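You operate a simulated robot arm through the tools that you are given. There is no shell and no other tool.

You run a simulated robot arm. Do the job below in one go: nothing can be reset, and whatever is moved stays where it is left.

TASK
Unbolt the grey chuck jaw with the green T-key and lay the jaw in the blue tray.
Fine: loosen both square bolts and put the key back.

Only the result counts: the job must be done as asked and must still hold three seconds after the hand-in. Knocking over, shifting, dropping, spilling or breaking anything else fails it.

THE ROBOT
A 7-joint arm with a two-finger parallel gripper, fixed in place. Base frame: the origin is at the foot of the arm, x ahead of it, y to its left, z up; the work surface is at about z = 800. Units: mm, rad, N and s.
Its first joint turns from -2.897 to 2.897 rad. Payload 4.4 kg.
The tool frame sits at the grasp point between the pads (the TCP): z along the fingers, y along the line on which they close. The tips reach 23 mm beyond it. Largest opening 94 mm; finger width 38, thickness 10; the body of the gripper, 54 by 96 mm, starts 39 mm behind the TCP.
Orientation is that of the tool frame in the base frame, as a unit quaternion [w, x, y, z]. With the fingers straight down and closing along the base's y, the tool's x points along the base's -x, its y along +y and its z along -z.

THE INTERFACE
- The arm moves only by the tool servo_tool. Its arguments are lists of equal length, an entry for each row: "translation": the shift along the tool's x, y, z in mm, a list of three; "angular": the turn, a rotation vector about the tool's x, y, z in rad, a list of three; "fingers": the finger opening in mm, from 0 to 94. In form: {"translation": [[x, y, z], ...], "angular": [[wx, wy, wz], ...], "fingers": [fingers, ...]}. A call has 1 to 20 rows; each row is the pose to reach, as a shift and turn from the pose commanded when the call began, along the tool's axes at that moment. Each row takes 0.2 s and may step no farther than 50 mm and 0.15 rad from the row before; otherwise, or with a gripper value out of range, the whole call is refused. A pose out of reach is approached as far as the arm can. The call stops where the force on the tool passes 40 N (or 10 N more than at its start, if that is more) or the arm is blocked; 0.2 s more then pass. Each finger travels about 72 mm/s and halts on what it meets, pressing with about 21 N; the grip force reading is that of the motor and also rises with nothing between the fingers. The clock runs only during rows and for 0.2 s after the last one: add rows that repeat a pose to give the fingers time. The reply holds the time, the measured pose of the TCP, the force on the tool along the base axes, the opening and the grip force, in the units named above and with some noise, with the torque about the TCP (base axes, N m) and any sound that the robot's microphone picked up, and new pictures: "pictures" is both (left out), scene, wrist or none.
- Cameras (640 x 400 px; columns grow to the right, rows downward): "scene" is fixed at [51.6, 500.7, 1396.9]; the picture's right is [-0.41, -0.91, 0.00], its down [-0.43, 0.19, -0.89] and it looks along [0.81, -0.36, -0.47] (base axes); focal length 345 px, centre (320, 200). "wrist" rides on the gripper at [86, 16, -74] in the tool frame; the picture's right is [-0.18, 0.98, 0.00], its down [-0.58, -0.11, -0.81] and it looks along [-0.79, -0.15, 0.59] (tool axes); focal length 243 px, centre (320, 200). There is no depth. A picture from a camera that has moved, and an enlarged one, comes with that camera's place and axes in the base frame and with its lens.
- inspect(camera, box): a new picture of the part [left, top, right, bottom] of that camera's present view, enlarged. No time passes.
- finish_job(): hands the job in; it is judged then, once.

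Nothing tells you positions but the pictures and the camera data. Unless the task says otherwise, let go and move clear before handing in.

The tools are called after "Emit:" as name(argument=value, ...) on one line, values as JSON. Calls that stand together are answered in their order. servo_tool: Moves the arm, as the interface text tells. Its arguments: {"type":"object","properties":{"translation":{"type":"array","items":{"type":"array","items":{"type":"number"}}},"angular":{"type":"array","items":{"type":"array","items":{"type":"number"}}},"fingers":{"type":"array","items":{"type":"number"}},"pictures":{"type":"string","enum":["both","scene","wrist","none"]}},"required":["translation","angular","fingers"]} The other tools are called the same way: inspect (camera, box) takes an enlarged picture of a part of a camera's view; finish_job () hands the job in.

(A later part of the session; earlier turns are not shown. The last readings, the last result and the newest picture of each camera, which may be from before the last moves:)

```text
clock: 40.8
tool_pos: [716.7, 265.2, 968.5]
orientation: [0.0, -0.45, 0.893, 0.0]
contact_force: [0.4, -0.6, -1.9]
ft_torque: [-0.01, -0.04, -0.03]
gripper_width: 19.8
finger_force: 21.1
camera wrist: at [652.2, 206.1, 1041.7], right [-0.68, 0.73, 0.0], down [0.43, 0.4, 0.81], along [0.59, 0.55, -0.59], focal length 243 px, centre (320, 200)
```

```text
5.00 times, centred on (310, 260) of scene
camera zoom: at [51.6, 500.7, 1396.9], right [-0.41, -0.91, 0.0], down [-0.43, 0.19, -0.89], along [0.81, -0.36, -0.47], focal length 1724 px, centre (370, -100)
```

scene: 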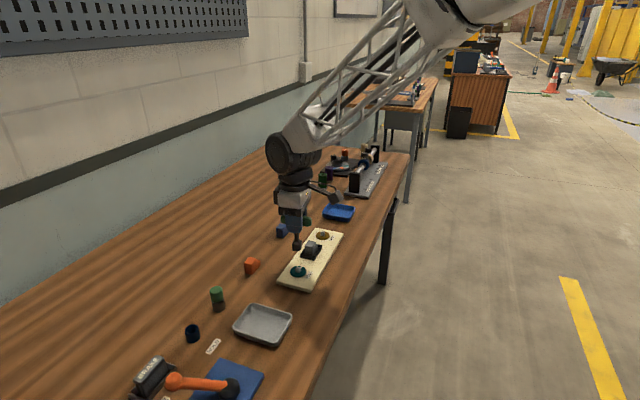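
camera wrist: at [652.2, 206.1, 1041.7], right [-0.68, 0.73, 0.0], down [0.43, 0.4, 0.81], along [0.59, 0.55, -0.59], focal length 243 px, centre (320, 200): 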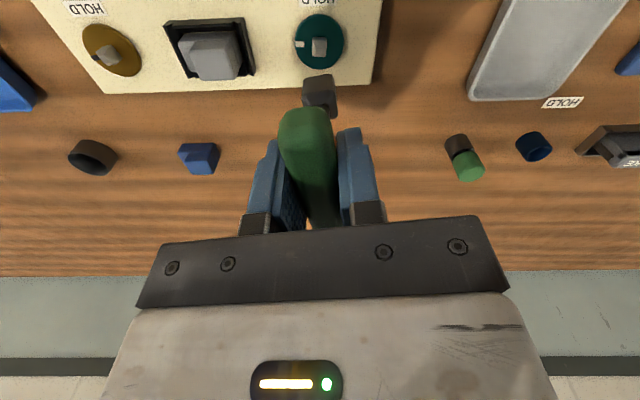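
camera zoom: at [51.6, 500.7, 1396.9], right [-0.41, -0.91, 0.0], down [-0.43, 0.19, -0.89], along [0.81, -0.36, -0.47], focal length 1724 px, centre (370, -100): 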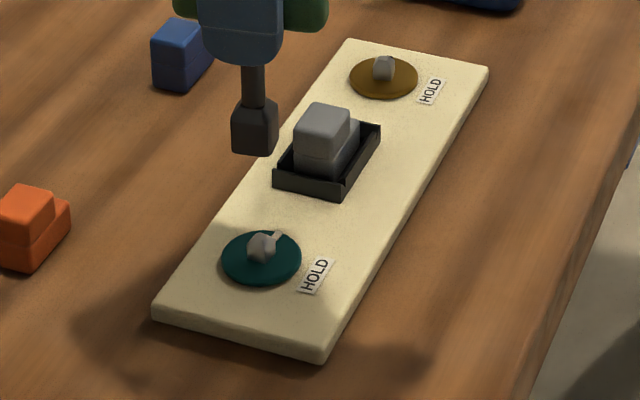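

The teal marker is now at about 309°, so the bolt was dragged back roughly 13° during the back-off because I was pressing down. I'm re-engaging it to turn it fully to the stop again, this time with less down force.

Emit:
servo_tool(translation=[[-0.3, -1.4, 20], [-0.3, -1.4, 38], [-0.3, -1.4, 46], [-0.3, -1.4, 52], [-0.3, -1.4, 56], [-0.3, -1.4, 59], [-0.3, -1.4, 61], [-0.3, -1.4, 63], [-0.3, -1.4, 65], [-0.3, -1.4, 66.5], [-0.3, -1.4, 67.7], [-0.3, -1.4, 67.7]], angular=[[0, 0, 0.1], [0, 0, 0.2], [0, 0, 0.2], [0, 0, 0.2], [0, 0, 0.2], [0, 0, 0.2], [0, 0, 0.2], [0, 0, 0.2], [0, 0, 0.2], [0, 0, 0.2], [0, 0, 0.2], [0, 0, 0.2]], fingers=[0, 0, 0, 0, 0, 0, 0, 0, 0, 0, 0, 0], pictures="wrist")

Emit:
inspect(camera="wrist", box=[285, 45, 355, 115])

Emit:
inspect(camera="scene", box=[280, 240, 320, 290])

```text
clock: 43.4
tool_pos: [718.2, 265.9, 901.5]
orientation: [0.0, -0.359, 0.933, 0.0]
contact_force: [0.0, 0.2, -2.0]
ft_torque: [0.0, -0.02, -0.02]
gripper_width: 19.7
finger_force: 20.8
camera wrist: at [642.6, 218.8, 974.2], right [-0.52, 0.85, 0.0], down [0.5, 0.31, 0.81], along [0.69, 0.42, -0.59], focal length 243 px, centre (320, 200)
```

wrist: 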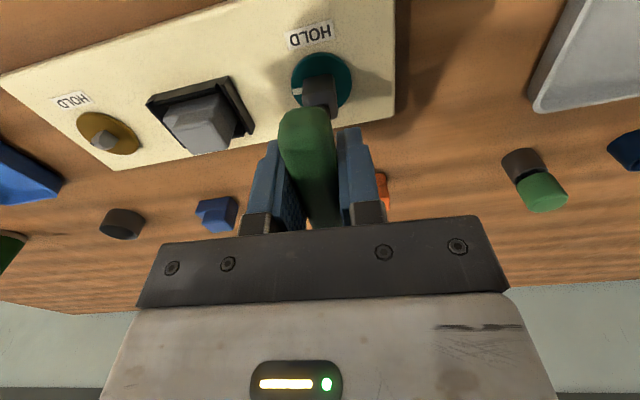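

```text
5.71 times, centred on (320, 80) of wrist
camera zoom: at [642.6, 218.8, 974.2], right [-0.52, 0.85, 0.0], down [0.5, 0.31, 0.81], along [0.69, 0.42, -0.59], focal length 1386 px, centre (320, 886)
```

zoom: 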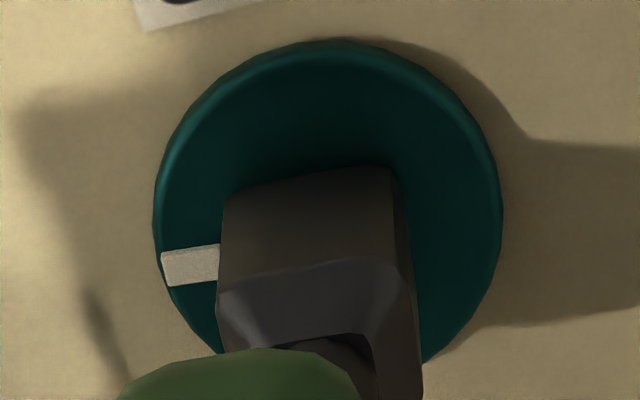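

```text
8.00 times, centred on (300, 265) of scene
camera zoom: at [51.6, 500.7, 1396.9], right [-0.41, -0.91, 0.0], down [-0.43, 0.19, -0.89], along [0.81, -0.36, -0.47], focal length 2759 px, centre (480, -320)
```

zoom: 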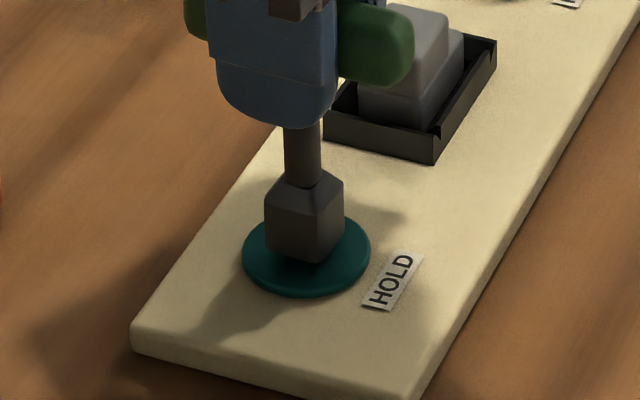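

The socket is back on the teal bolt with no contact load. I'm turning counter-clockwise to the stop.

Emit:
servo_tool(translation=[[0, 0, 0.7], [0, 0, 0.7], [0, 0, 0.7], [0, 0, 0.7], [0, 0, 0.7], [0, 0, 0.7], [0, 0, 0.7]], angular=[[0, 0, -0.1], [0, 0, -0.2], [0, 0, -0.3], [0, 0, -0.4], [0, 0, -0.47], [0, 0, -0.53], [0, 0, -0.53]], fingers=[0, 0, 0, 0, 0, 0, 0], pictures="wrist")

Emit:
inspect(camera="wrist", box=[285, 45, 355, 115])

```text
clock: 45.0
tool_pos: [718.8, 265.1, 899.6]
orientation: [0.0, -0.592, 0.806, 0.0]
contact_force: [-5.5, -2.4, -0.3]
ft_torque: [-0.25, 0.37, -0.61]
gripper_width: 19.7
finger_force: 21.3
camera wrist: at [676.4, 187.3, 973.0], right [-0.88, 0.47, 0.0], down [0.28, 0.52, 0.81], along [0.38, 0.71, -0.59], focal length 243 px, centre (320, 200)
```

wrist: 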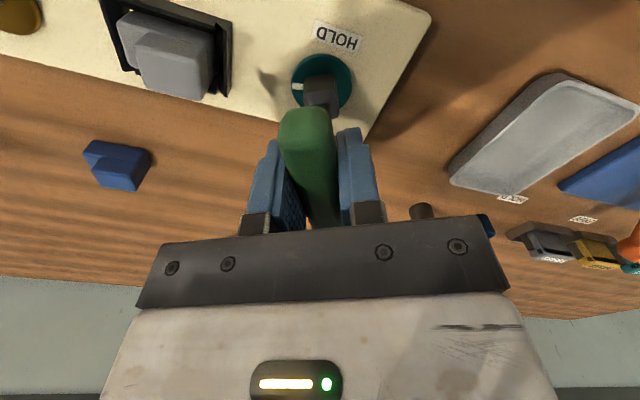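

```text
5.71 times, centred on (320, 80) of wrist
camera zoom: at [676.4, 187.3, 973.0], right [-0.88, 0.47, 0.0], down [0.28, 0.52, 0.81], along [0.38, 0.71, -0.59], focal length 1386 px, centre (320, 886)
```

zoom: 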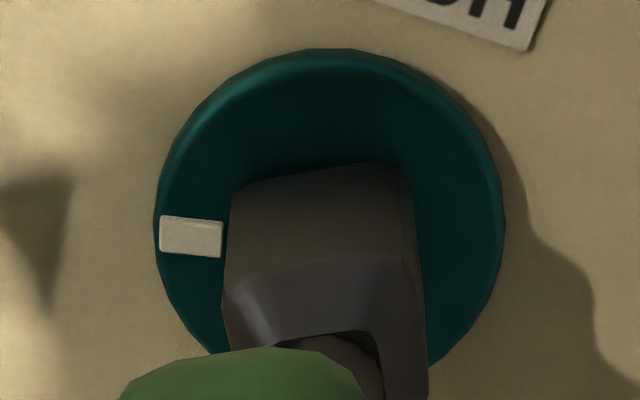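

The bolt is at the stop again with -0.61 N m. I'm relieving the side load and only a few degrees of twist, raising a bit, then checking.

Emit:
servo_tool(translation=[[0.15, 0.2, -0.3], [0.3, 0.4, -0.5], [0.3, 0.4, -0.8], [0.3, 0.4, -0.8]], angular=[[0, 0, 0.03], [0, 0, 0.06], [0, 0, 0.1], [0, 0, 0.1]], fingers=[0, 0, 0, 0], pictures="wrist")

Emit:
inspect(camera="wrist", box=[285, 45, 355, 115])

```text
clock: 46.0
tool_pos: [718.7, 264.7, 901.4]
orientation: [0.0, -0.55, 0.835, 0.0]
contact_force: [-6.8, -0.6, -1.6]
ft_torque: [-0.01, 0.52, 0.0]
gripper_width: 20.0
finger_force: 20.8
camera wrist: at [668.8, 191.8, 974.1], right [-0.83, 0.56, 0.0], down [0.33, 0.49, 0.81], along [0.45, 0.67, -0.59], focal length 243 px, centre (320, 200)
```

wrist: 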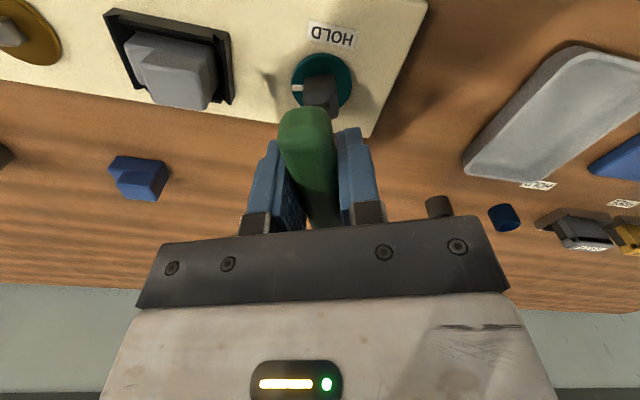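

```text
5.71 times, centred on (320, 80) of wrist
camera zoom: at [668.8, 191.8, 974.1], right [-0.83, 0.56, 0.0], down [0.33, 0.49, 0.81], along [0.45, 0.67, -0.59], focal length 1386 px, centre (320, 886)
```

zoom: 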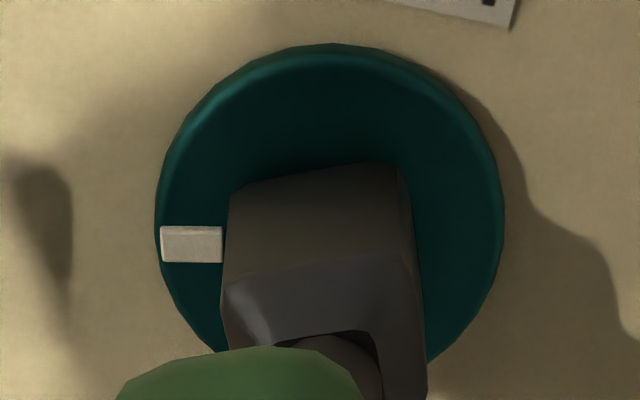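

The torque is zero and the marker still reads about 323°. I'm relieving the remaining side load a little and lifting straight off.

Emit:
servo_tool(translation=[[0.2, 0.5, -0.5], [0.2, 0.5, -2], [0.2, 0.5, -5], [0.2, 0.5, -9], [0.2, 0.5, -15], [0.2, 0.5, -30], [0.2, 0.5, -50], [0.2, 0.5, -68], [0.2, 0.5, -68]], angular=[[0, 0, 0], [0, 0, 0], [0, 0, 0], [0, 0, 0], [0, 0, 0], [0, 0, 0], [0, 0, 0], [0, 0, 0], [0, 0, 0]], fingers=[0, 0, 0, 0, 0, 0, 0, 0, 0], pictures="wrist")

Emit:
inspect(camera="wrist", box=[270, 20, 370, 120])

Emit:
inspect(camera="wrist", box=[0, 0, 270, 130])

```text
clock: 48.0
tool_pos: [716.4, 264.7, 969.2]
orientation: [0.0, -0.55, 0.835, 0.001]
contact_force: [0.8, 0.3, -1.5]
ft_torque: [-0.01, -0.02, 0.02]
gripper_width: 19.5
finger_force: 20.9
camera wrist: at [666.9, 191.3, 1042.7], right [-0.83, 0.56, 0.0], down [0.33, 0.49, 0.81], along [0.45, 0.67, -0.59], focal length 243 px, centre (320, 200)
```

wrist: 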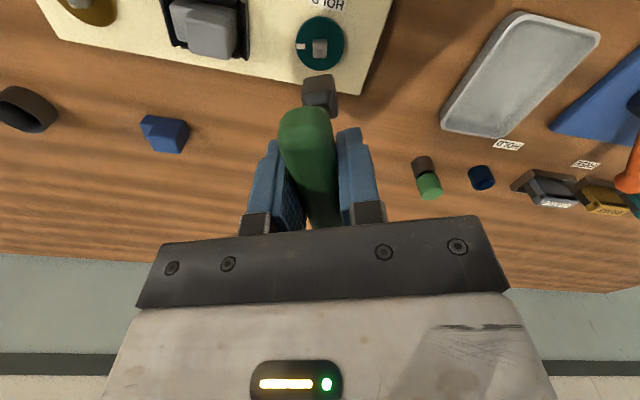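

```text
4.00 times, centred on (320, 70) of wrist
camera zoom: at [666.9, 191.3, 1042.7], right [-0.83, 0.56, 0.0], down [0.33, 0.49, 0.81], along [0.45, 0.67, -0.59], focal length 970 px, centre (320, 720)
```

zoom: 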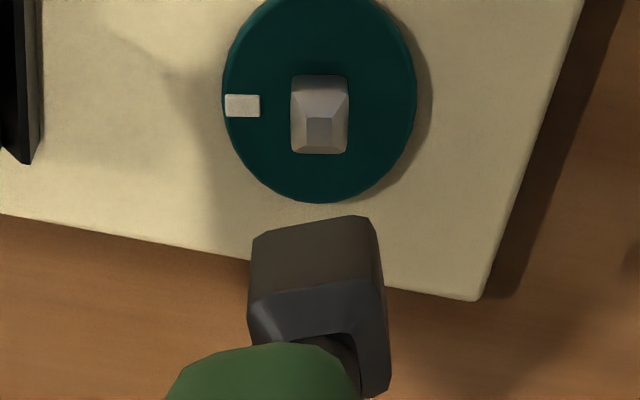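

```text
2.37 times, centred on (135, 65) of wrist
camera zoom: at [666.9, 191.3, 1042.7], right [-0.83, 0.56, 0.0], down [0.33, 0.49, 0.81], along [0.45, 0.67, -0.59], focal length 575 px, centre (758, 520)
```

zoom: 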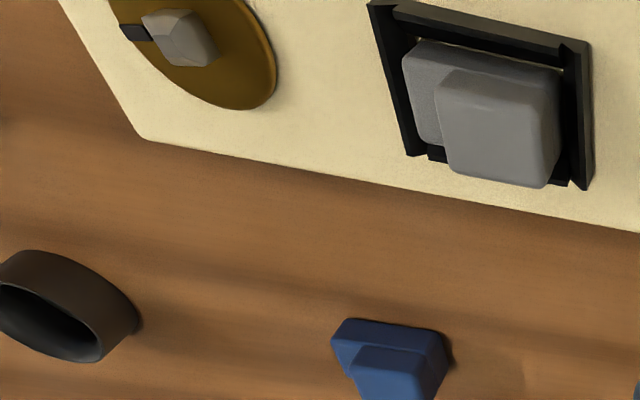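

Both bolts are loosened (gold 322°, teal 323°, against HOLD at 225°) and the key is clear. I'm carrying the key back above its holder, turning it to its original direction.

Emit:
servo_tool(translation=[[-0.6, -23.2, 0.3], [-1.1, -46.4, 0.5], [-1.7, -69.6, 0.8], [-2.3, -92.8, 1.1], [-2.9, -116.0, 1.3], [-3.4, -139.2, 1.6], [-4.0, -162.4, 1.9], [-4.6, -185.5, 2.1], [-5.1, -208.7, 2.4], [-5.7, -231.9, 2.6], [-6.3, -255.1, 2.9], [-6.9, -278.3, 3.2], [-7.4, -301.5, 3.4], [-8.0, -324.7, 3.7], [-8.0, -324.7, 3.7], [-8.0, -324.7, 3.7]], angular=[[0, 0, 0.1393], [0, 0, 0.2786], [0, 0, 0.4179], [0, 0, 0.5571], [0, 0, 0.6964], [0, 0, 0.8357], [0, 0, 0.975], [0, 0, 1.1143], [0, 0, 1.2536], [0, 0, 1.3929], [0, 0, 1.5321], [0, 0, 1.6714], [0, 0, 1.8107], [0, 0, 1.95], [0, 0, 1.95], [0, 0, 1.95]], fingers=[0, 0, 0, 0, 0, 0, 0, 0, 0, 0, 0, 0, 0, 0, 0, 0])

Emit:
inspect(camera="wrist", box=[260, 10, 380, 130])

Emit:
inspect(camera="scene", box=[270, 140, 350, 220])

```text
clock: 51.4
tool_pos: [1018.2, 143.6, 966.5]
orientation: [0.0, 0.383, 0.924, 0.0]
contact_force: [0.6, 0.1, -1.7]
ft_torque: [0.02, 0.03, 0.0]
gripper_width: 19.9
finger_force: 20.9
camera wrist: at [967.6, 216.2, 1038.7], right [0.83, 0.56, 0.0], down [0.33, -0.49, 0.81], along [0.46, -0.67, -0.59], focal length 243 px, centre (320, 200)
```

scene: 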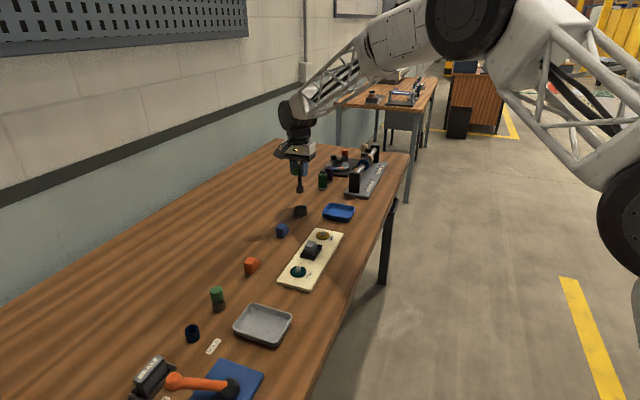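
wrist: 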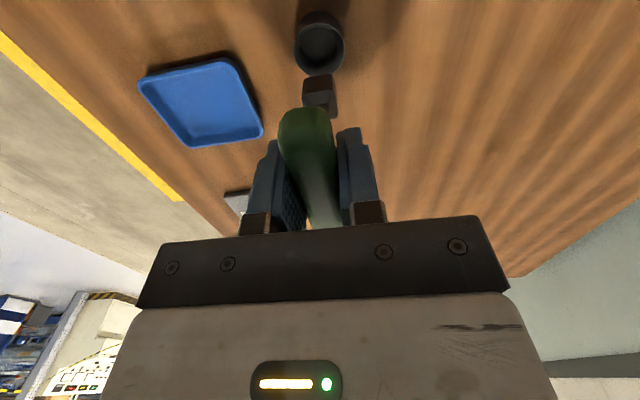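

```text
3.33 times, centred on (320, 70) of wrist
camera zoom: at [967.6, 216.2, 1038.7], right [0.83, 0.56, 0.0], down [0.33, -0.49, 0.81], along [0.46, -0.67, -0.59], focal length 809 px, centre (320, 633)
```

zoom: 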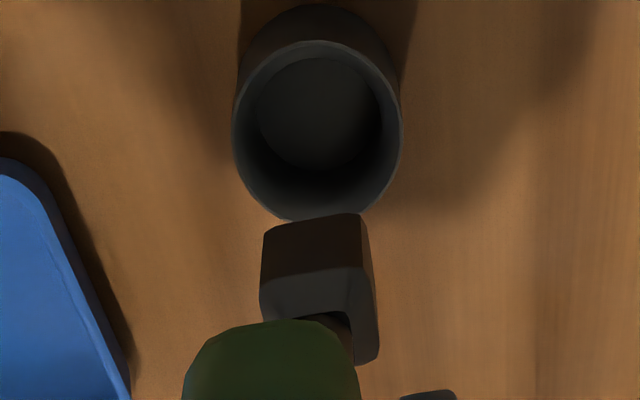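

```text
5.00 times, centred on (310, 180) of scene
camera zoom: at [51.6, 500.7, 1396.9], right [-0.41, -0.91, 0.0], down [-0.43, 0.19, -0.89], along [0.81, -0.36, -0.47], focal length 1724 px, centre (370, 300)
```

zoom: 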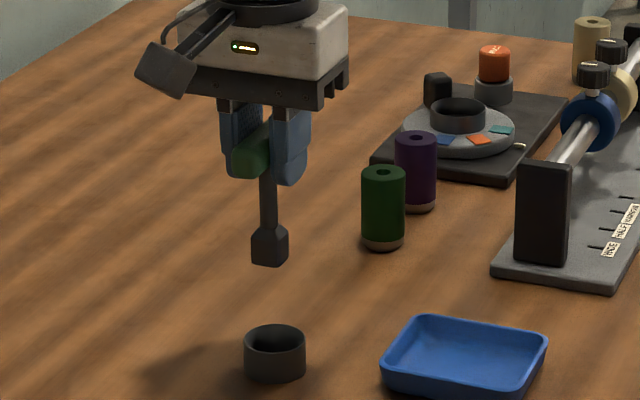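

The key is above the holder's opening within a millimetre or so. I'm lowering it in.

Emit:
servo_tool(translation=[[0, 0, 25], [0, 0, 45], [0, 0, 60], [0, 0, 70], [0, 0, 76], [0, 0, 79], [0, 0, 81], [0, 0, 82], [0, 0, 82]], angular=[[0, 0, 0], [0, 0, 0], [0, 0, 0], [0, 0, 0], [0, 0, 0], [0, 0, 0], [0, 0, 0], [0, 0, 0], [0, 0, 0]], fingers=[0, 0, 0, 0, 0, 0, 0, 0, 0])

Emit:
inspect(camera="wrist", box=[260, 40, 380, 160])

Emit:
inspect(camera="scene", box=[270, 150, 350, 230])

```text
clock: 53.4
tool_pos: [1018.8, 143.8, 883.1]
orientation: [0.0, 0.383, 0.924, 0.0]
contact_force: [0.5, -0.2, -2.1]
ft_torque: [0.0, 0.01, -0.02]
gripper_width: 19.7
finger_force: 21.4
camera wrist: at [968.4, 216.5, 956.6], right [0.83, 0.56, 0.0], down [0.33, -0.49, 0.81], along [0.46, -0.67, -0.59], focal length 243 px, centre (320, 200)
```

scene: 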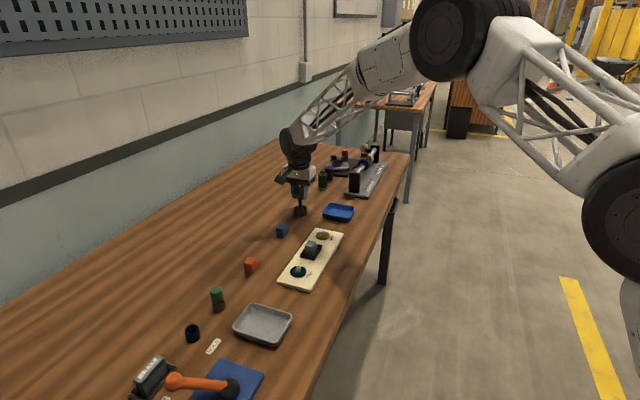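
wrist: 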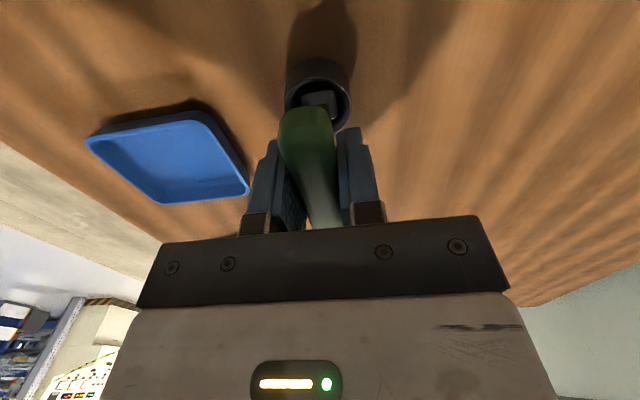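

```text
3.33 times, centred on (320, 100) of wrist
camera zoom: at [968.4, 216.5, 956.6], right [0.83, 0.56, 0.0], down [0.33, -0.49, 0.81], along [0.46, -0.67, -0.59], focal length 809 px, centre (320, 533)
```

zoom: 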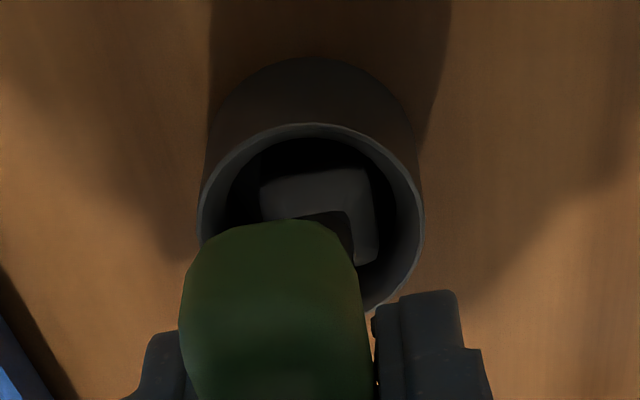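

```text
5.00 times, centred on (310, 190) of scene
camera zoom: at [51.6, 500.7, 1396.9], right [-0.41, -0.91, 0.0], down [-0.43, 0.19, -0.89], along [0.81, -0.36, -0.47], focal length 1724 px, centre (370, 250)
```

zoom: 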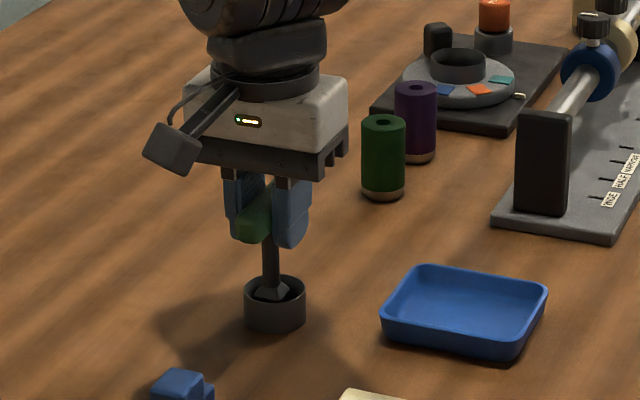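

The key head is inside the holder without touching. I'm lowering the last couple of millimetres until it rests.

Emit:
servo_tool(translation=[[0, 0, 0.6], [0, 0, 1.2], [0, 0, 1.8], [0, 0, 1.8]], angular=[[0, 0, 0], [0, 0, 0], [0, 0, 0], [0, 0, 0]], fingers=[0, 0, 0, 0], pictures="none")

```text
clock: 54.4
tool_pos: [1018.3, 143.2, 882.7]
orientation: [0.001, 0.382, 0.924, 0.001]
contact_force: [-2.8, 1.2, 8.2]
ft_torque: [0.17, 0.25, 0.03]
gripper_width: 19.8
finger_force: 21.1
```

The key is resting with about 8 N. I'm easing off slightly and opening the fingers gently.

Emit:
servo_tool(translation=[[0, 0, -0.6], [0, 0, -0.6], [0, 0, -0.6], [0, 0, -0.6], [0, 0, -0.6], [0, 0, -0.6], [0, 0, -0.6], [0, 0, -0.6], [0, 0, -0.6]], angular=[[0, 0, 0], [0, 0, 0], [0, 0, 0], [0, 0, 0], [0, 0, 0], [0, 0, 0], [0, 0, 0], [0, 0, 0], [0, 0, 0]], fingers=[0, 20, 24, 30, 40, 55, 75, 94, 94])

Emit:
inspect(camera="scene", box=[270, 150, 350, 230])

Emit:
inspect(camera="wrist", box=[220, 40, 440, 240])

```text
clock: 56.4
tool_pos: [1018.9, 142.6, 882.9]
orientation: [0.0, 0.383, 0.924, 0.0]
contact_force: [-0.9, 0.1, -0.9]
ft_torque: [0.01, 0.01, -0.01]
gripper_width: 94.2
finger_force: 0.0
camera wrist: at [969.3, 215.9, 955.4], right [0.83, 0.56, 0.0], down [0.33, -0.49, 0.81], along [0.46, -0.67, -0.59], focal length 243 px, centre (320, 200)
```

scene: 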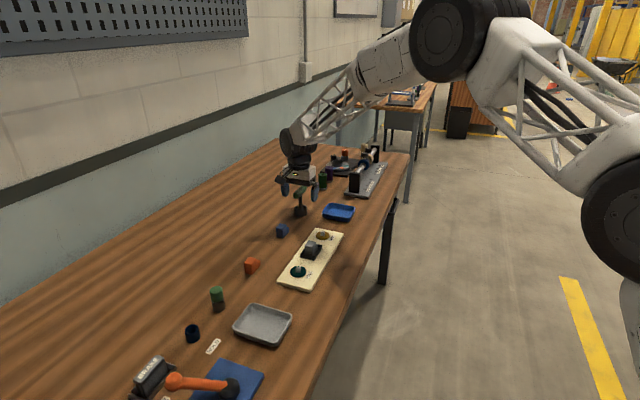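
wrist: 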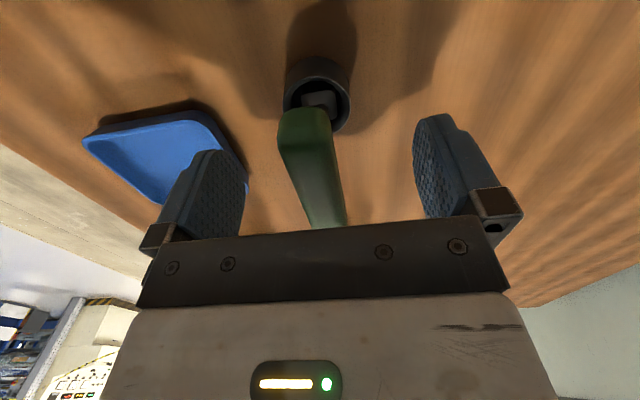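

```text
5.00 times, centred on (310, 190) of scene
camera zoom: at [51.6, 500.7, 1396.9], right [-0.41, -0.91, 0.0], down [-0.43, 0.19, -0.89], along [0.81, -0.36, -0.47], focal length 1724 px, centre (370, 250)
```

zoom: 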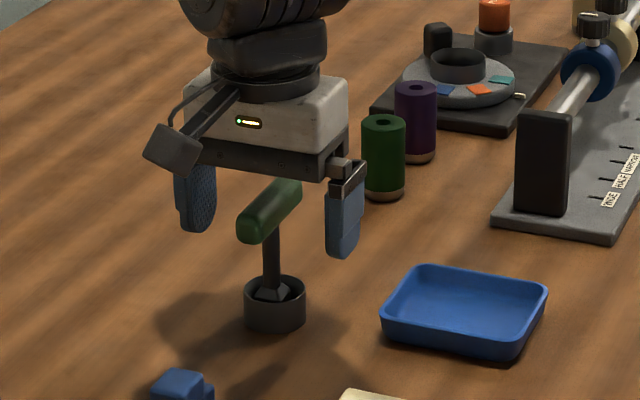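

```text
2.00 times, centred on (330, 140) of wrist
camera zoom: at [969.3, 215.9, 955.4], right [0.83, 0.56, 0.0], down [0.33, -0.49, 0.81], along [0.46, -0.67, -0.59], focal length 485 px, centre (300, 320)
```

zoom: 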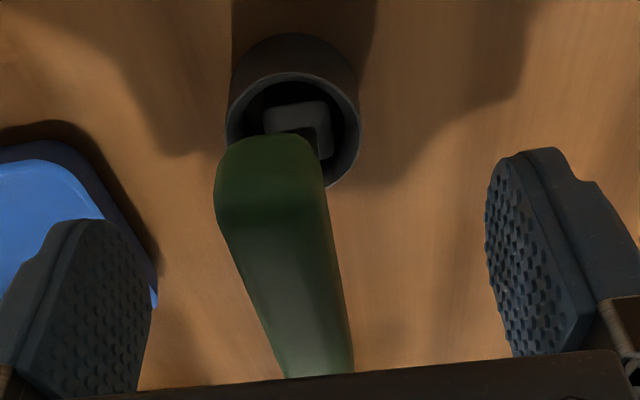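

The key is standing back in its holder. I'm rising clear and moving above the jaw to look at it from steeply above.

Emit:
servo_tool(translation=[[0, 0, -20], [0, 0, -50], [0, 0, -90], [34.9, -21.2, -94.8], [69.8, -42.3, -99.5], [104.7, -63.5, -104.3], [139.5, -84.7, -109.1], [174.4, -105.8, -113.8], [209.3, -127.0, -118.6], [209.3, -127.0, -118.6], [209.3, -127.0, -118.6]], angular=[[0, 0, 0], [0, 0, 0], [0, 0, 0], [0, 0, 0], [0, 0, 0], [0, 0, 0], [0, 0, 0], [0, 0, 0], [0, 0, 0], [0, 0, 0], [0, 0, 0]], fingers=[94, 94, 94, 94, 94, 94, 94, 94, 94, 94, 94])

Emit:
inspect(camera="wrist", box=[260, 0, 380, 100])

Emit:
inspect(camera="scene", box=[270, 170, 360, 240])

```text
clock: 58.8
tool_pos: [781.8, 203.1, 1002.5]
orientation: [0.0, 0.383, 0.924, 0.0]
contact_force: [-0.1, 1.0, 1.1]
ft_torque: [0.0, 0.02, 0.02]
gripper_width: 93.8
finger_force: 0.1
camera wrist: at [731.6, 275.8, 1076.1], right [0.83, 0.56, 0.0], down [0.33, -0.49, 0.81], along [0.46, -0.67, -0.59], focal length 243 px, centre (320, 200)
```

scene: 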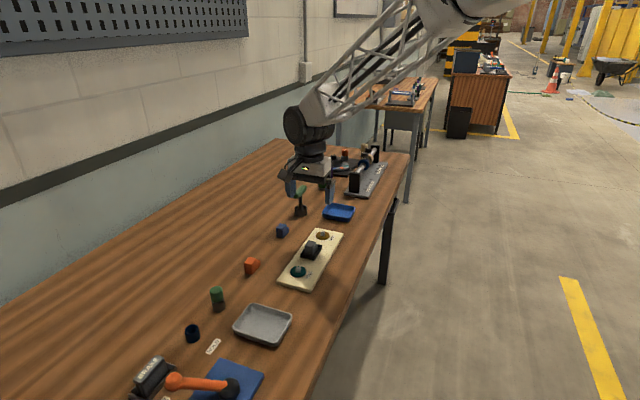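
wrist: 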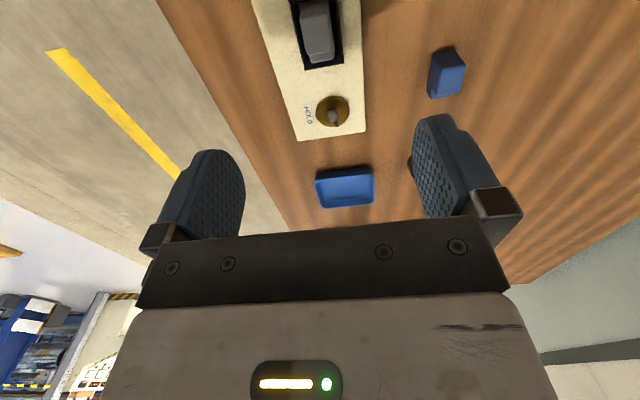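

```text
4.00 times, centred on (320, 50) of wrist
camera zoom: at [731.6, 275.8, 1076.1], right [0.83, 0.56, 0.0], down [0.33, -0.49, 0.81], along [0.46, -0.67, -0.59], focal length 970 px, centre (320, 800)
```

zoom: 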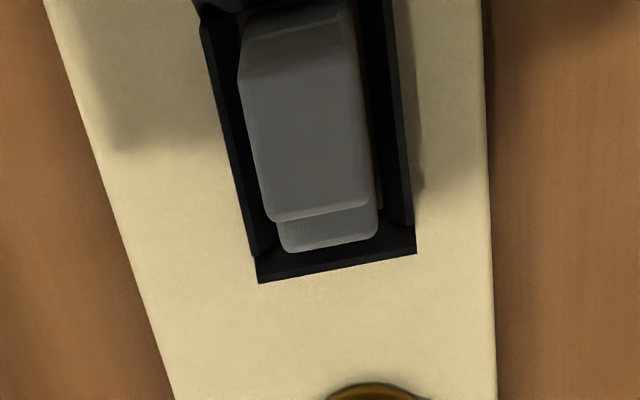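

```text
5.71 times, centred on (315, 205) of scene
camera zoom: at [51.6, 500.7, 1396.9], right [-0.41, -0.91, 0.0], down [-0.43, 0.19, -0.89], along [0.81, -0.36, -0.47], focal length 1970 px, centre (349, 171)
```

zoom: 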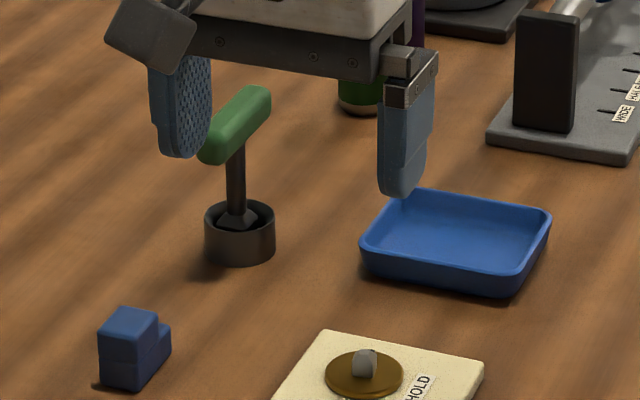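

The key is upright in its holder. I'm zooming in on the jaw to measure it.

Emit:
inspect(camera="wrist", box=[285, 0, 365, 75])

Emit:
inspect(camera="scene", box=[295, 230, 330, 265])

Emit:
inspect(camera="wrist", box=[300, 150, 390, 220])

```text
5.33 times, centred on (325, 38) of wrist
camera zoom: at [731.6, 275.8, 1076.1], right [0.83, 0.56, 0.0], down [0.33, -0.49, 0.81], along [0.46, -0.67, -0.59], focal length 1294 px, centre (293, 1067)
```

zoom: 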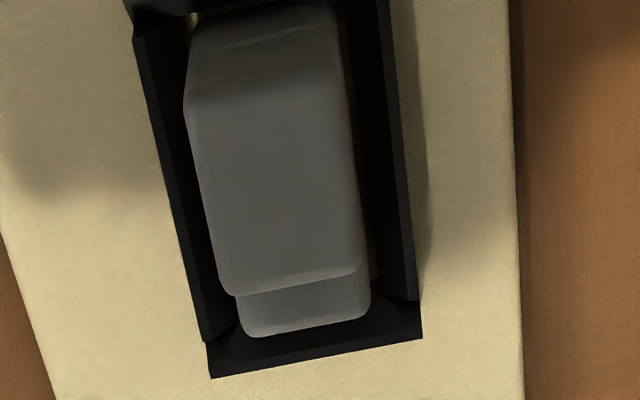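

```text
11.43 times, centred on (312, 248) of scene
camera zoom: at [51.6, 500.7, 1396.9], right [-0.41, -0.91, 0.0], down [-0.43, 0.19, -0.89], along [0.81, -0.36, -0.47], focal length 3941 px, centre (406, -343)
```

zoom: 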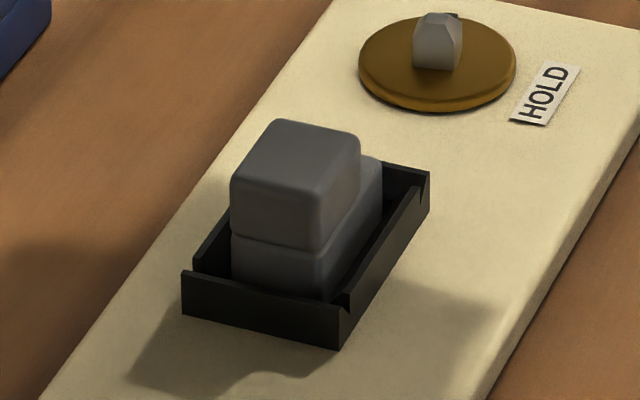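

```text
5.71 times, centred on (345, 185) of wrist
camera zoom: at [731.6, 275.8, 1076.1], right [0.83, 0.56, 0.0], down [0.33, -0.49, 0.81], along [0.46, -0.67, -0.59], focal length 1386 px, centre (177, 286)
```

zoom: 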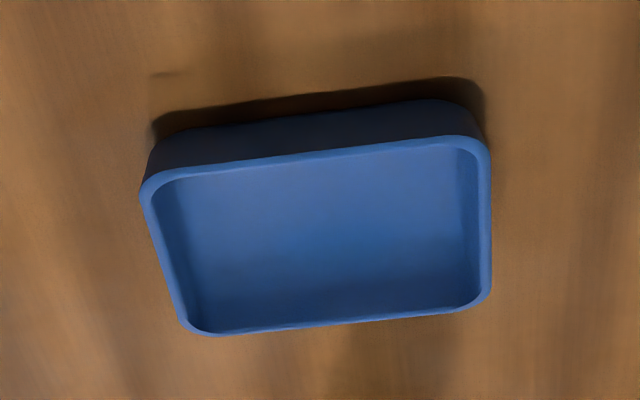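

The jaw's top is at z≈844, its upper block is centred near (778.5, 204) and about 23 mm wide across the board; the nest walls stand around z≈825. The tray's centre is near (953, 31). I'm lowering to z=900 above the jaw for a closer measurement.

Emit:
servo_tool(translation=[[2.3, -1.4, 30], [2.3, -1.4, 60], [2.3, -1.4, 85], [2.3, -1.4, 102], [2.3, -1.4, 102]], angular=[[0, 0, 0], [0, 0, 0], [0, 0, 0], [0, 0, 0], [0, 0, 0]], fingers=[94, 80, 60, 54, 54], pictures="both")

Emit:
inspect(camera="wrist", box=[260, 50, 380, 170])

Emit:
inspect(camera="scene", box=[285, 215, 335, 265])

```text
clock: 60.0
tool_pos: [780.2, 202.6, 899.4]
orientation: [-0.001, 0.383, 0.924, 0.0]
contact_force: [-0.5, -0.1, 0.2]
ft_torque: [0.0, -0.03, 0.02]
gripper_width: 53.9
finger_force: 0.0
camera wrist: at [729.2, 275.3, 972.0], right [0.83, 0.56, 0.0], down [0.33, -0.49, 0.81], along [0.46, -0.67, -0.59], focal length 243 px, centre (320, 200)
```

scene: 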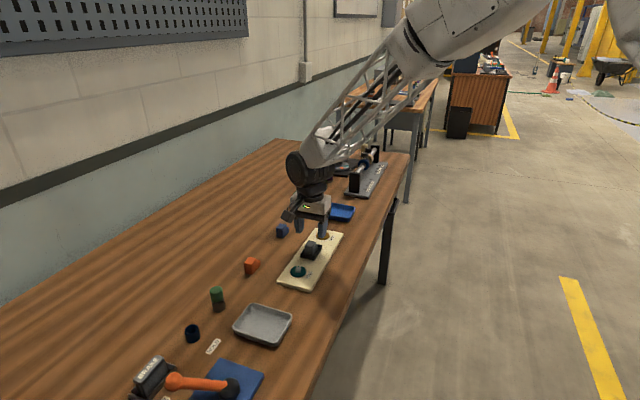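
wrist: 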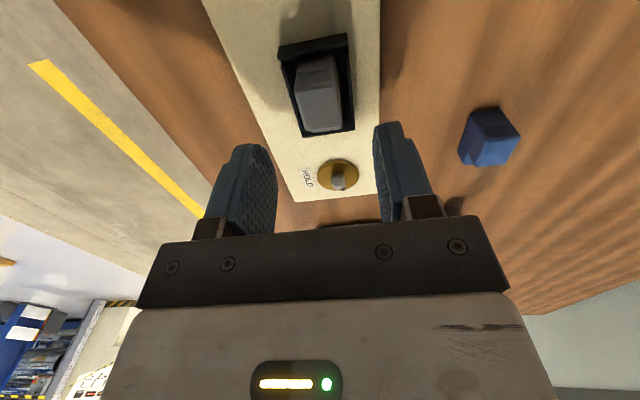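

```text
3.33 times, centred on (320, 110) of wrist
camera zoom: at [729.2, 275.3, 972.0], right [0.83, 0.56, 0.0], down [0.33, -0.49, 0.81], along [0.46, -0.67, -0.59], focal length 809 px, centre (320, 500)
```

zoom: 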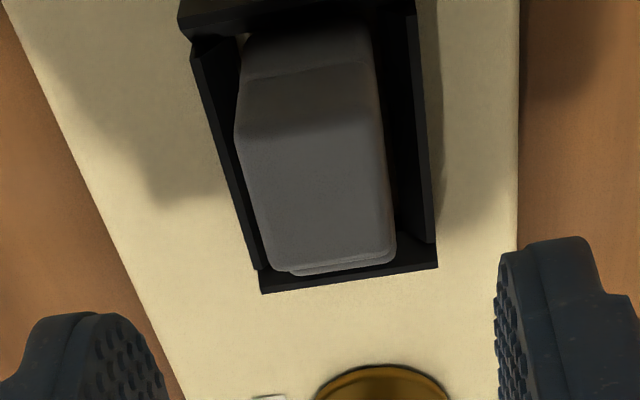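

```text
8.00 times, centred on (310, 240) of scene
camera zoom: at [51.6, 500.7, 1396.9], right [-0.41, -0.91, 0.0], down [-0.43, 0.19, -0.89], along [0.81, -0.36, -0.47], focal length 2759 px, centre (400, -120)
```

zoom: 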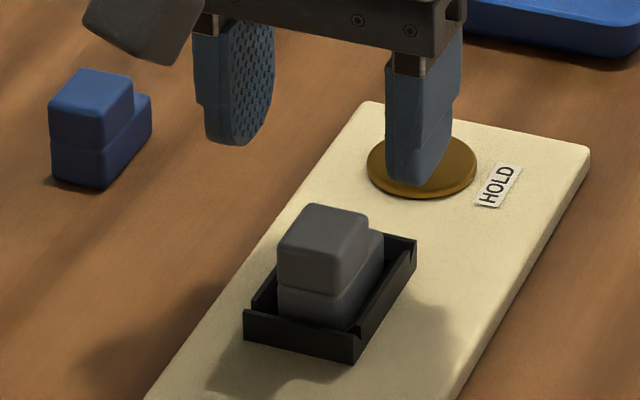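

The jaw top is confirmed near z≈845 and the nest wall top near z≈824. I'm lowering so the tips stop at about z=827, just above the nest walls, with the fingers still open.

Emit:
servo_tool(translation=[[0, 0.3, 15], [0, 0.3, 28], [0, 0.3, 38], [0, 0.3, 44], [0, 0.3, 47.5], [0, 0.3, 47.5]], angular=[[0, 0, 0], [0, 0, 0], [0, 0, 0], [0, 0, 0], [0, 0, 0], [0, 0, 0]], fingers=[54, 54, 54, 54, 54, 54], pictures="both")

Emit:
inspect(camera="wrist", box=[220, 80, 420, 240])

Emit:
inspect(camera="scene", box=[290, 225, 335, 265])

```text
clock: 61.4
tool_pos: [778.5, 202.6, 851.4]
orientation: [0.0, 0.383, 0.924, -0.001]
contact_force: [-0.7, 0.3, 0.5]
ft_torque: [0.0, -0.03, -0.01]
gripper_width: 54.1
finger_force: 0.0
camera wrist: at [728.0, 275.6, 924.9], right [0.83, 0.56, 0.0], down [0.33, -0.49, 0.81], along [0.46, -0.67, -0.59], focal length 243 px, centre (320, 200)
```

scene: 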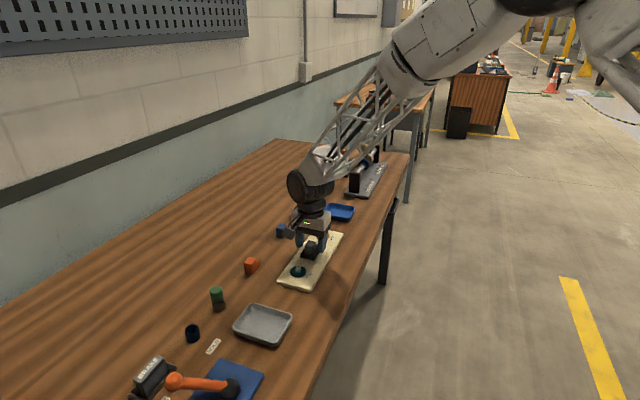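
wrist: 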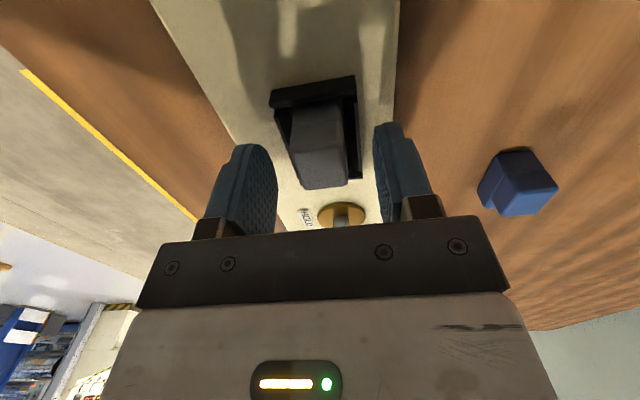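

```text
2.50 times, centred on (320, 160) of wrist
camera zoom: at [728.0, 275.6, 924.9], right [0.83, 0.56, 0.0], down [0.33, -0.49, 0.81], along [0.46, -0.67, -0.59], focal length 606 px, centre (320, 300)
```

zoom: 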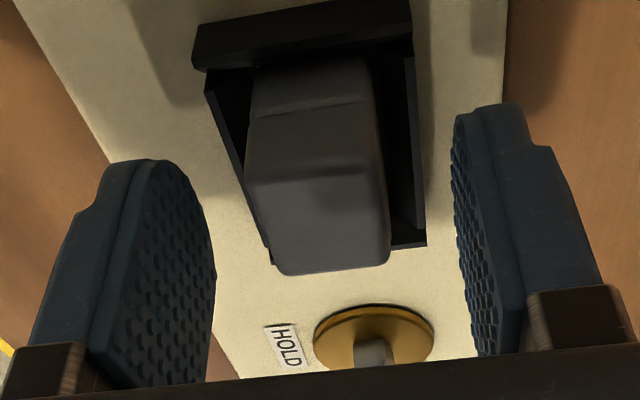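

```text
10.00 times, centred on (312, 245) of scene
camera zoom: at [51.6, 500.7, 1396.9], right [-0.41, -0.91, 0.0], down [-0.43, 0.19, -0.89], along [0.81, -0.36, -0.47], focal length 3448 px, centre (395, -250)
```

zoom: 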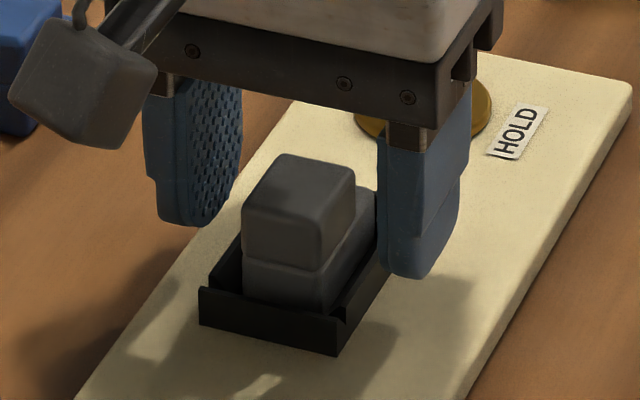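

The tips are above the nest walls on either side of the jaw's upper block. I'm closing the fingers on it.

Emit:
servo_tool(translation=[[0, 0.6, 0], [0, 0.6, 0], [0, 0.6, 0], [0, 0.6, 0], [0, 0.6, 0], [0, 0.6, 0], [0, 0.6, 0]], angular=[[0, 0, 0], [0, 0, 0], [0, 0, 0], [0, 0, 0], [0, 0, 0], [0, 0, 0], [0, 0, 0]], fingers=[54, 40, 30, 20, 10, 0, 0], pictures="both")

Emit:
inspect(camera="wrist", box=[220, 80, 420, 240])

Emit:
inspect(camera="scene", box=[290, 225, 335, 265])

```text
clock: 63.0
tool_pos: [779.5, 202.3, 851.6]
orientation: [0.0, 0.382, 0.924, 0.0]
contact_force: [0.1, 0.8, 0.0]
ft_torque: [0.02, -0.01, -0.01]
gripper_width: 23.7
finger_force: 21.1
camera wrist: at [728.3, 275.7, 925.0], right [0.83, 0.56, 0.0], down [0.33, -0.49, 0.81], along [0.46, -0.67, -0.59], focal length 243 px, centre (320, 200)
```

scene: 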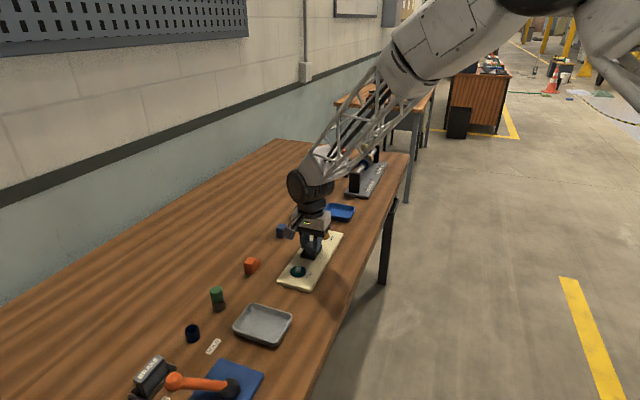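
wrist: 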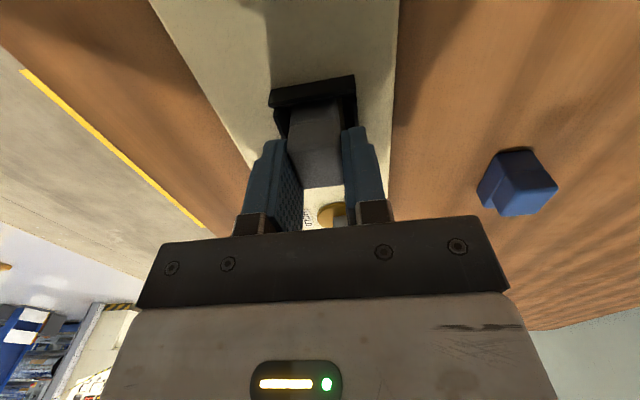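

```text
2.50 times, centred on (320, 160) of wrist
camera zoom: at [728.3, 275.7, 925.0], right [0.83, 0.56, 0.0], down [0.33, -0.49, 0.81], along [0.46, -0.67, -0.59], focal length 606 px, centre (320, 300)
```

zoom: 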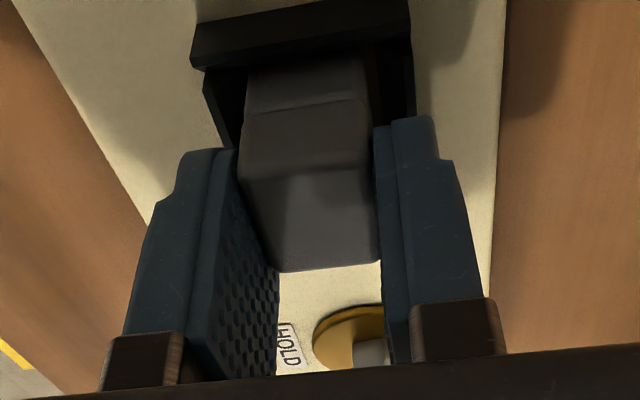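

```text
10.00 times, centred on (312, 245) of scene
camera zoom: at [51.6, 500.7, 1396.9], right [-0.41, -0.91, 0.0], down [-0.43, 0.19, -0.89], along [0.81, -0.36, -0.47], focal length 3448 px, centre (395, -250)
```

zoom: 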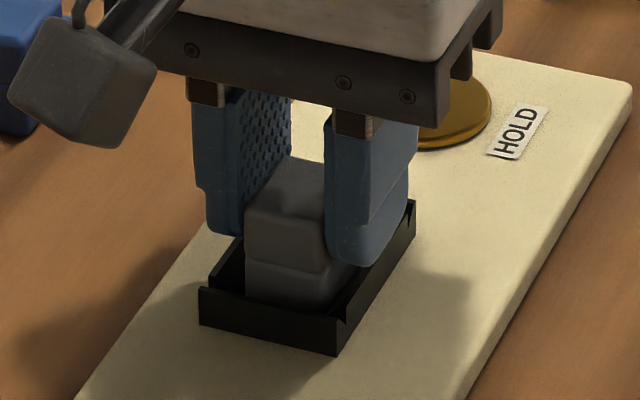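

The jaw is gripped at 23.7 mm wide. I'm lifting just a little first to confirm it is free.

Emit:
servo_tool(translation=[[0, 0, -1.5], [0, 0, -3], [0, 0, -5], [0, 0, -5]], angular=[[0, 0, 0], [0, 0, 0], [0, 0, 0], [0, 0, 0]], fingers=[0, 0, 0, 0], pictures="wrist")

Emit:
inspect(camera="scene", box=[290, 225, 335, 265])

```text
clock: 64.0
tool_pos: [778.5, 204.9, 857.2]
orientation: [0.0, 0.383, 0.924, 0.0]
contact_force: [-0.1, -0.3, -1.9]
ft_torque: [0.02, 0.03, 0.01]
gripper_width: 23.9
finger_force: 21.0
camera wrist: at [728.5, 276.3, 929.7], right [0.83, 0.56, 0.0], down [0.33, -0.49, 0.81], along [0.46, -0.67, -0.59], focal length 243 px, centre (320, 200)
```

wrist: 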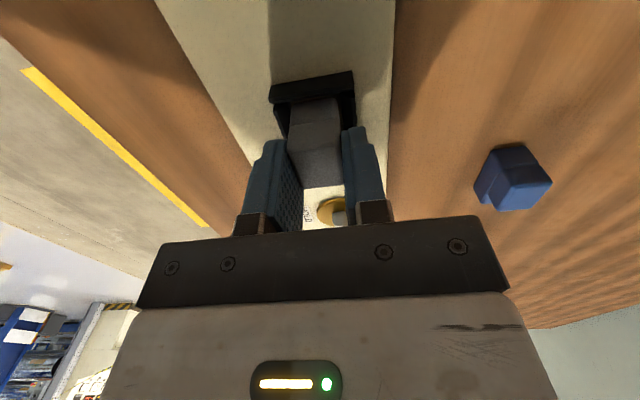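

```text
10.00 times, centred on (312, 245) of scene
camera zoom: at [51.6, 500.7, 1396.9], right [-0.41, -0.91, 0.0], down [-0.43, 0.19, -0.89], along [0.81, -0.36, -0.47], focal length 3448 px, centre (395, -250)
```

zoom: 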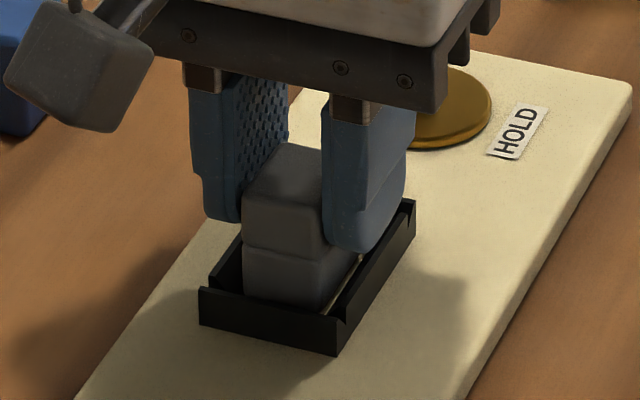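

The jaw comes up freely with about 2 N of weight. I'm lifting it clear.

Emit:
servo_tool(translation=[[0, 0, -10], [0, 0, -22], [0, 0, -38], [0, 0, -55], [0, 0, -70], [0, 0, -70]], angular=[[0, 0, 0], [0, 0, 0], [0, 0, 0], [0, 0, 0], [0, 0, 0], [0, 0, 0]], fingers=[0, 0, 0, 0, 0, 0], pictures="both")

Emit:
inspect(camera="scene", box=[280, 200, 340, 260])

Emit:
inspect(camera="wrist", box=[240, 60, 400, 220])

```text
clock: 65.4
tool_pos: [779.6, 202.1, 925.8]
orientation: [0.0, 0.383, 0.924, 0.0]
contact_force: [-0.2, 0.4, -2.4]
ft_torque: [-0.01, 0.0, 0.02]
gripper_width: 23.9
finger_force: 21.0
camera wrist: at [729.4, 275.7, 999.4], right [0.83, 0.56, 0.0], down [0.33, -0.49, 0.81], along [0.46, -0.67, -0.59], focal length 243 px, centre (320, 200)
```

scene: 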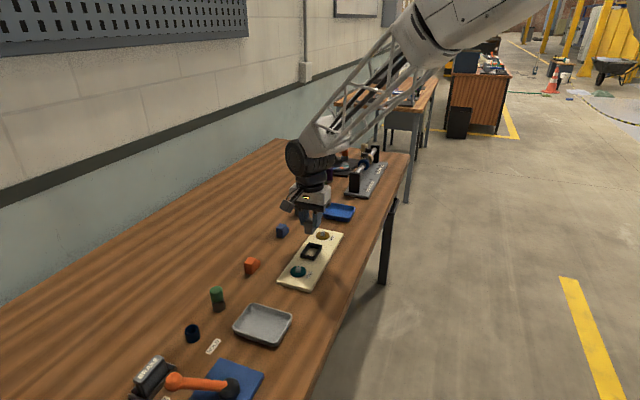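
wrist: 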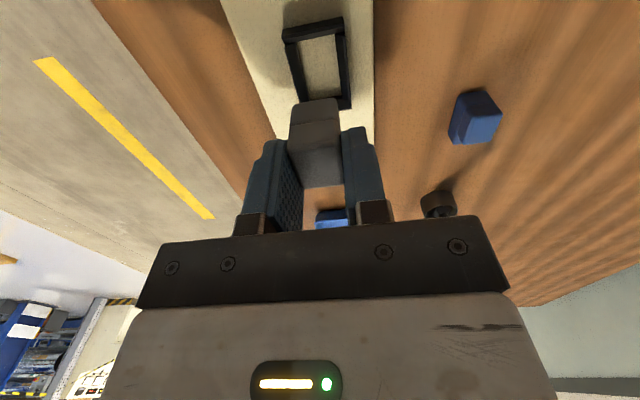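

```text
6.67 times, centred on (310, 230) of scene
camera zoom: at [51.6, 500.7, 1396.9], right [-0.41, -0.91, 0.0], down [-0.43, 0.19, -0.89], along [0.81, -0.36, -0.47], focal length 2299 px, centre (387, 0)
```

zoom: 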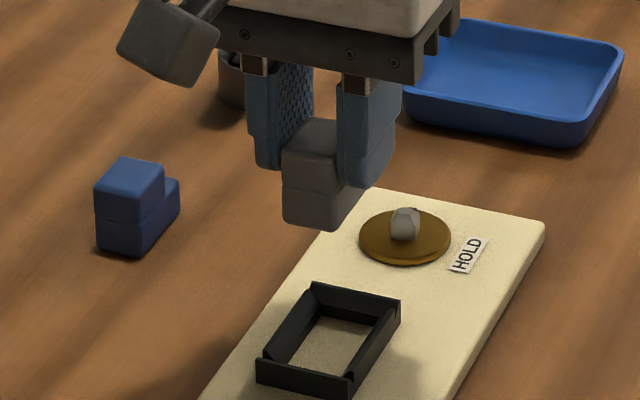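

```text
2.50 times, centred on (320, 140) of wrist
camera zoom: at [729.4, 275.7, 999.4], right [0.83, 0.56, 0.0], down [0.33, -0.49, 0.81], along [0.46, -0.67, -0.59], focal length 606 px, centre (320, 350)
```

zoom: 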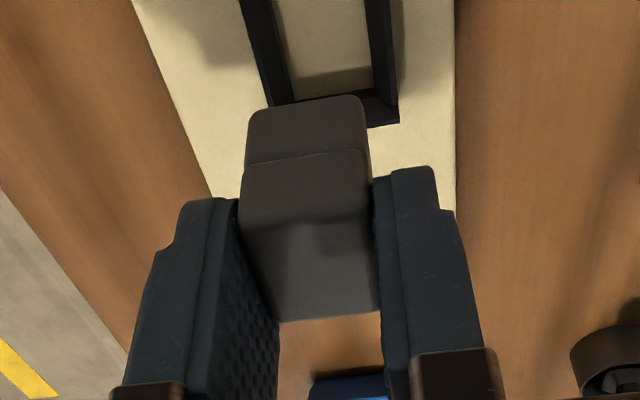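

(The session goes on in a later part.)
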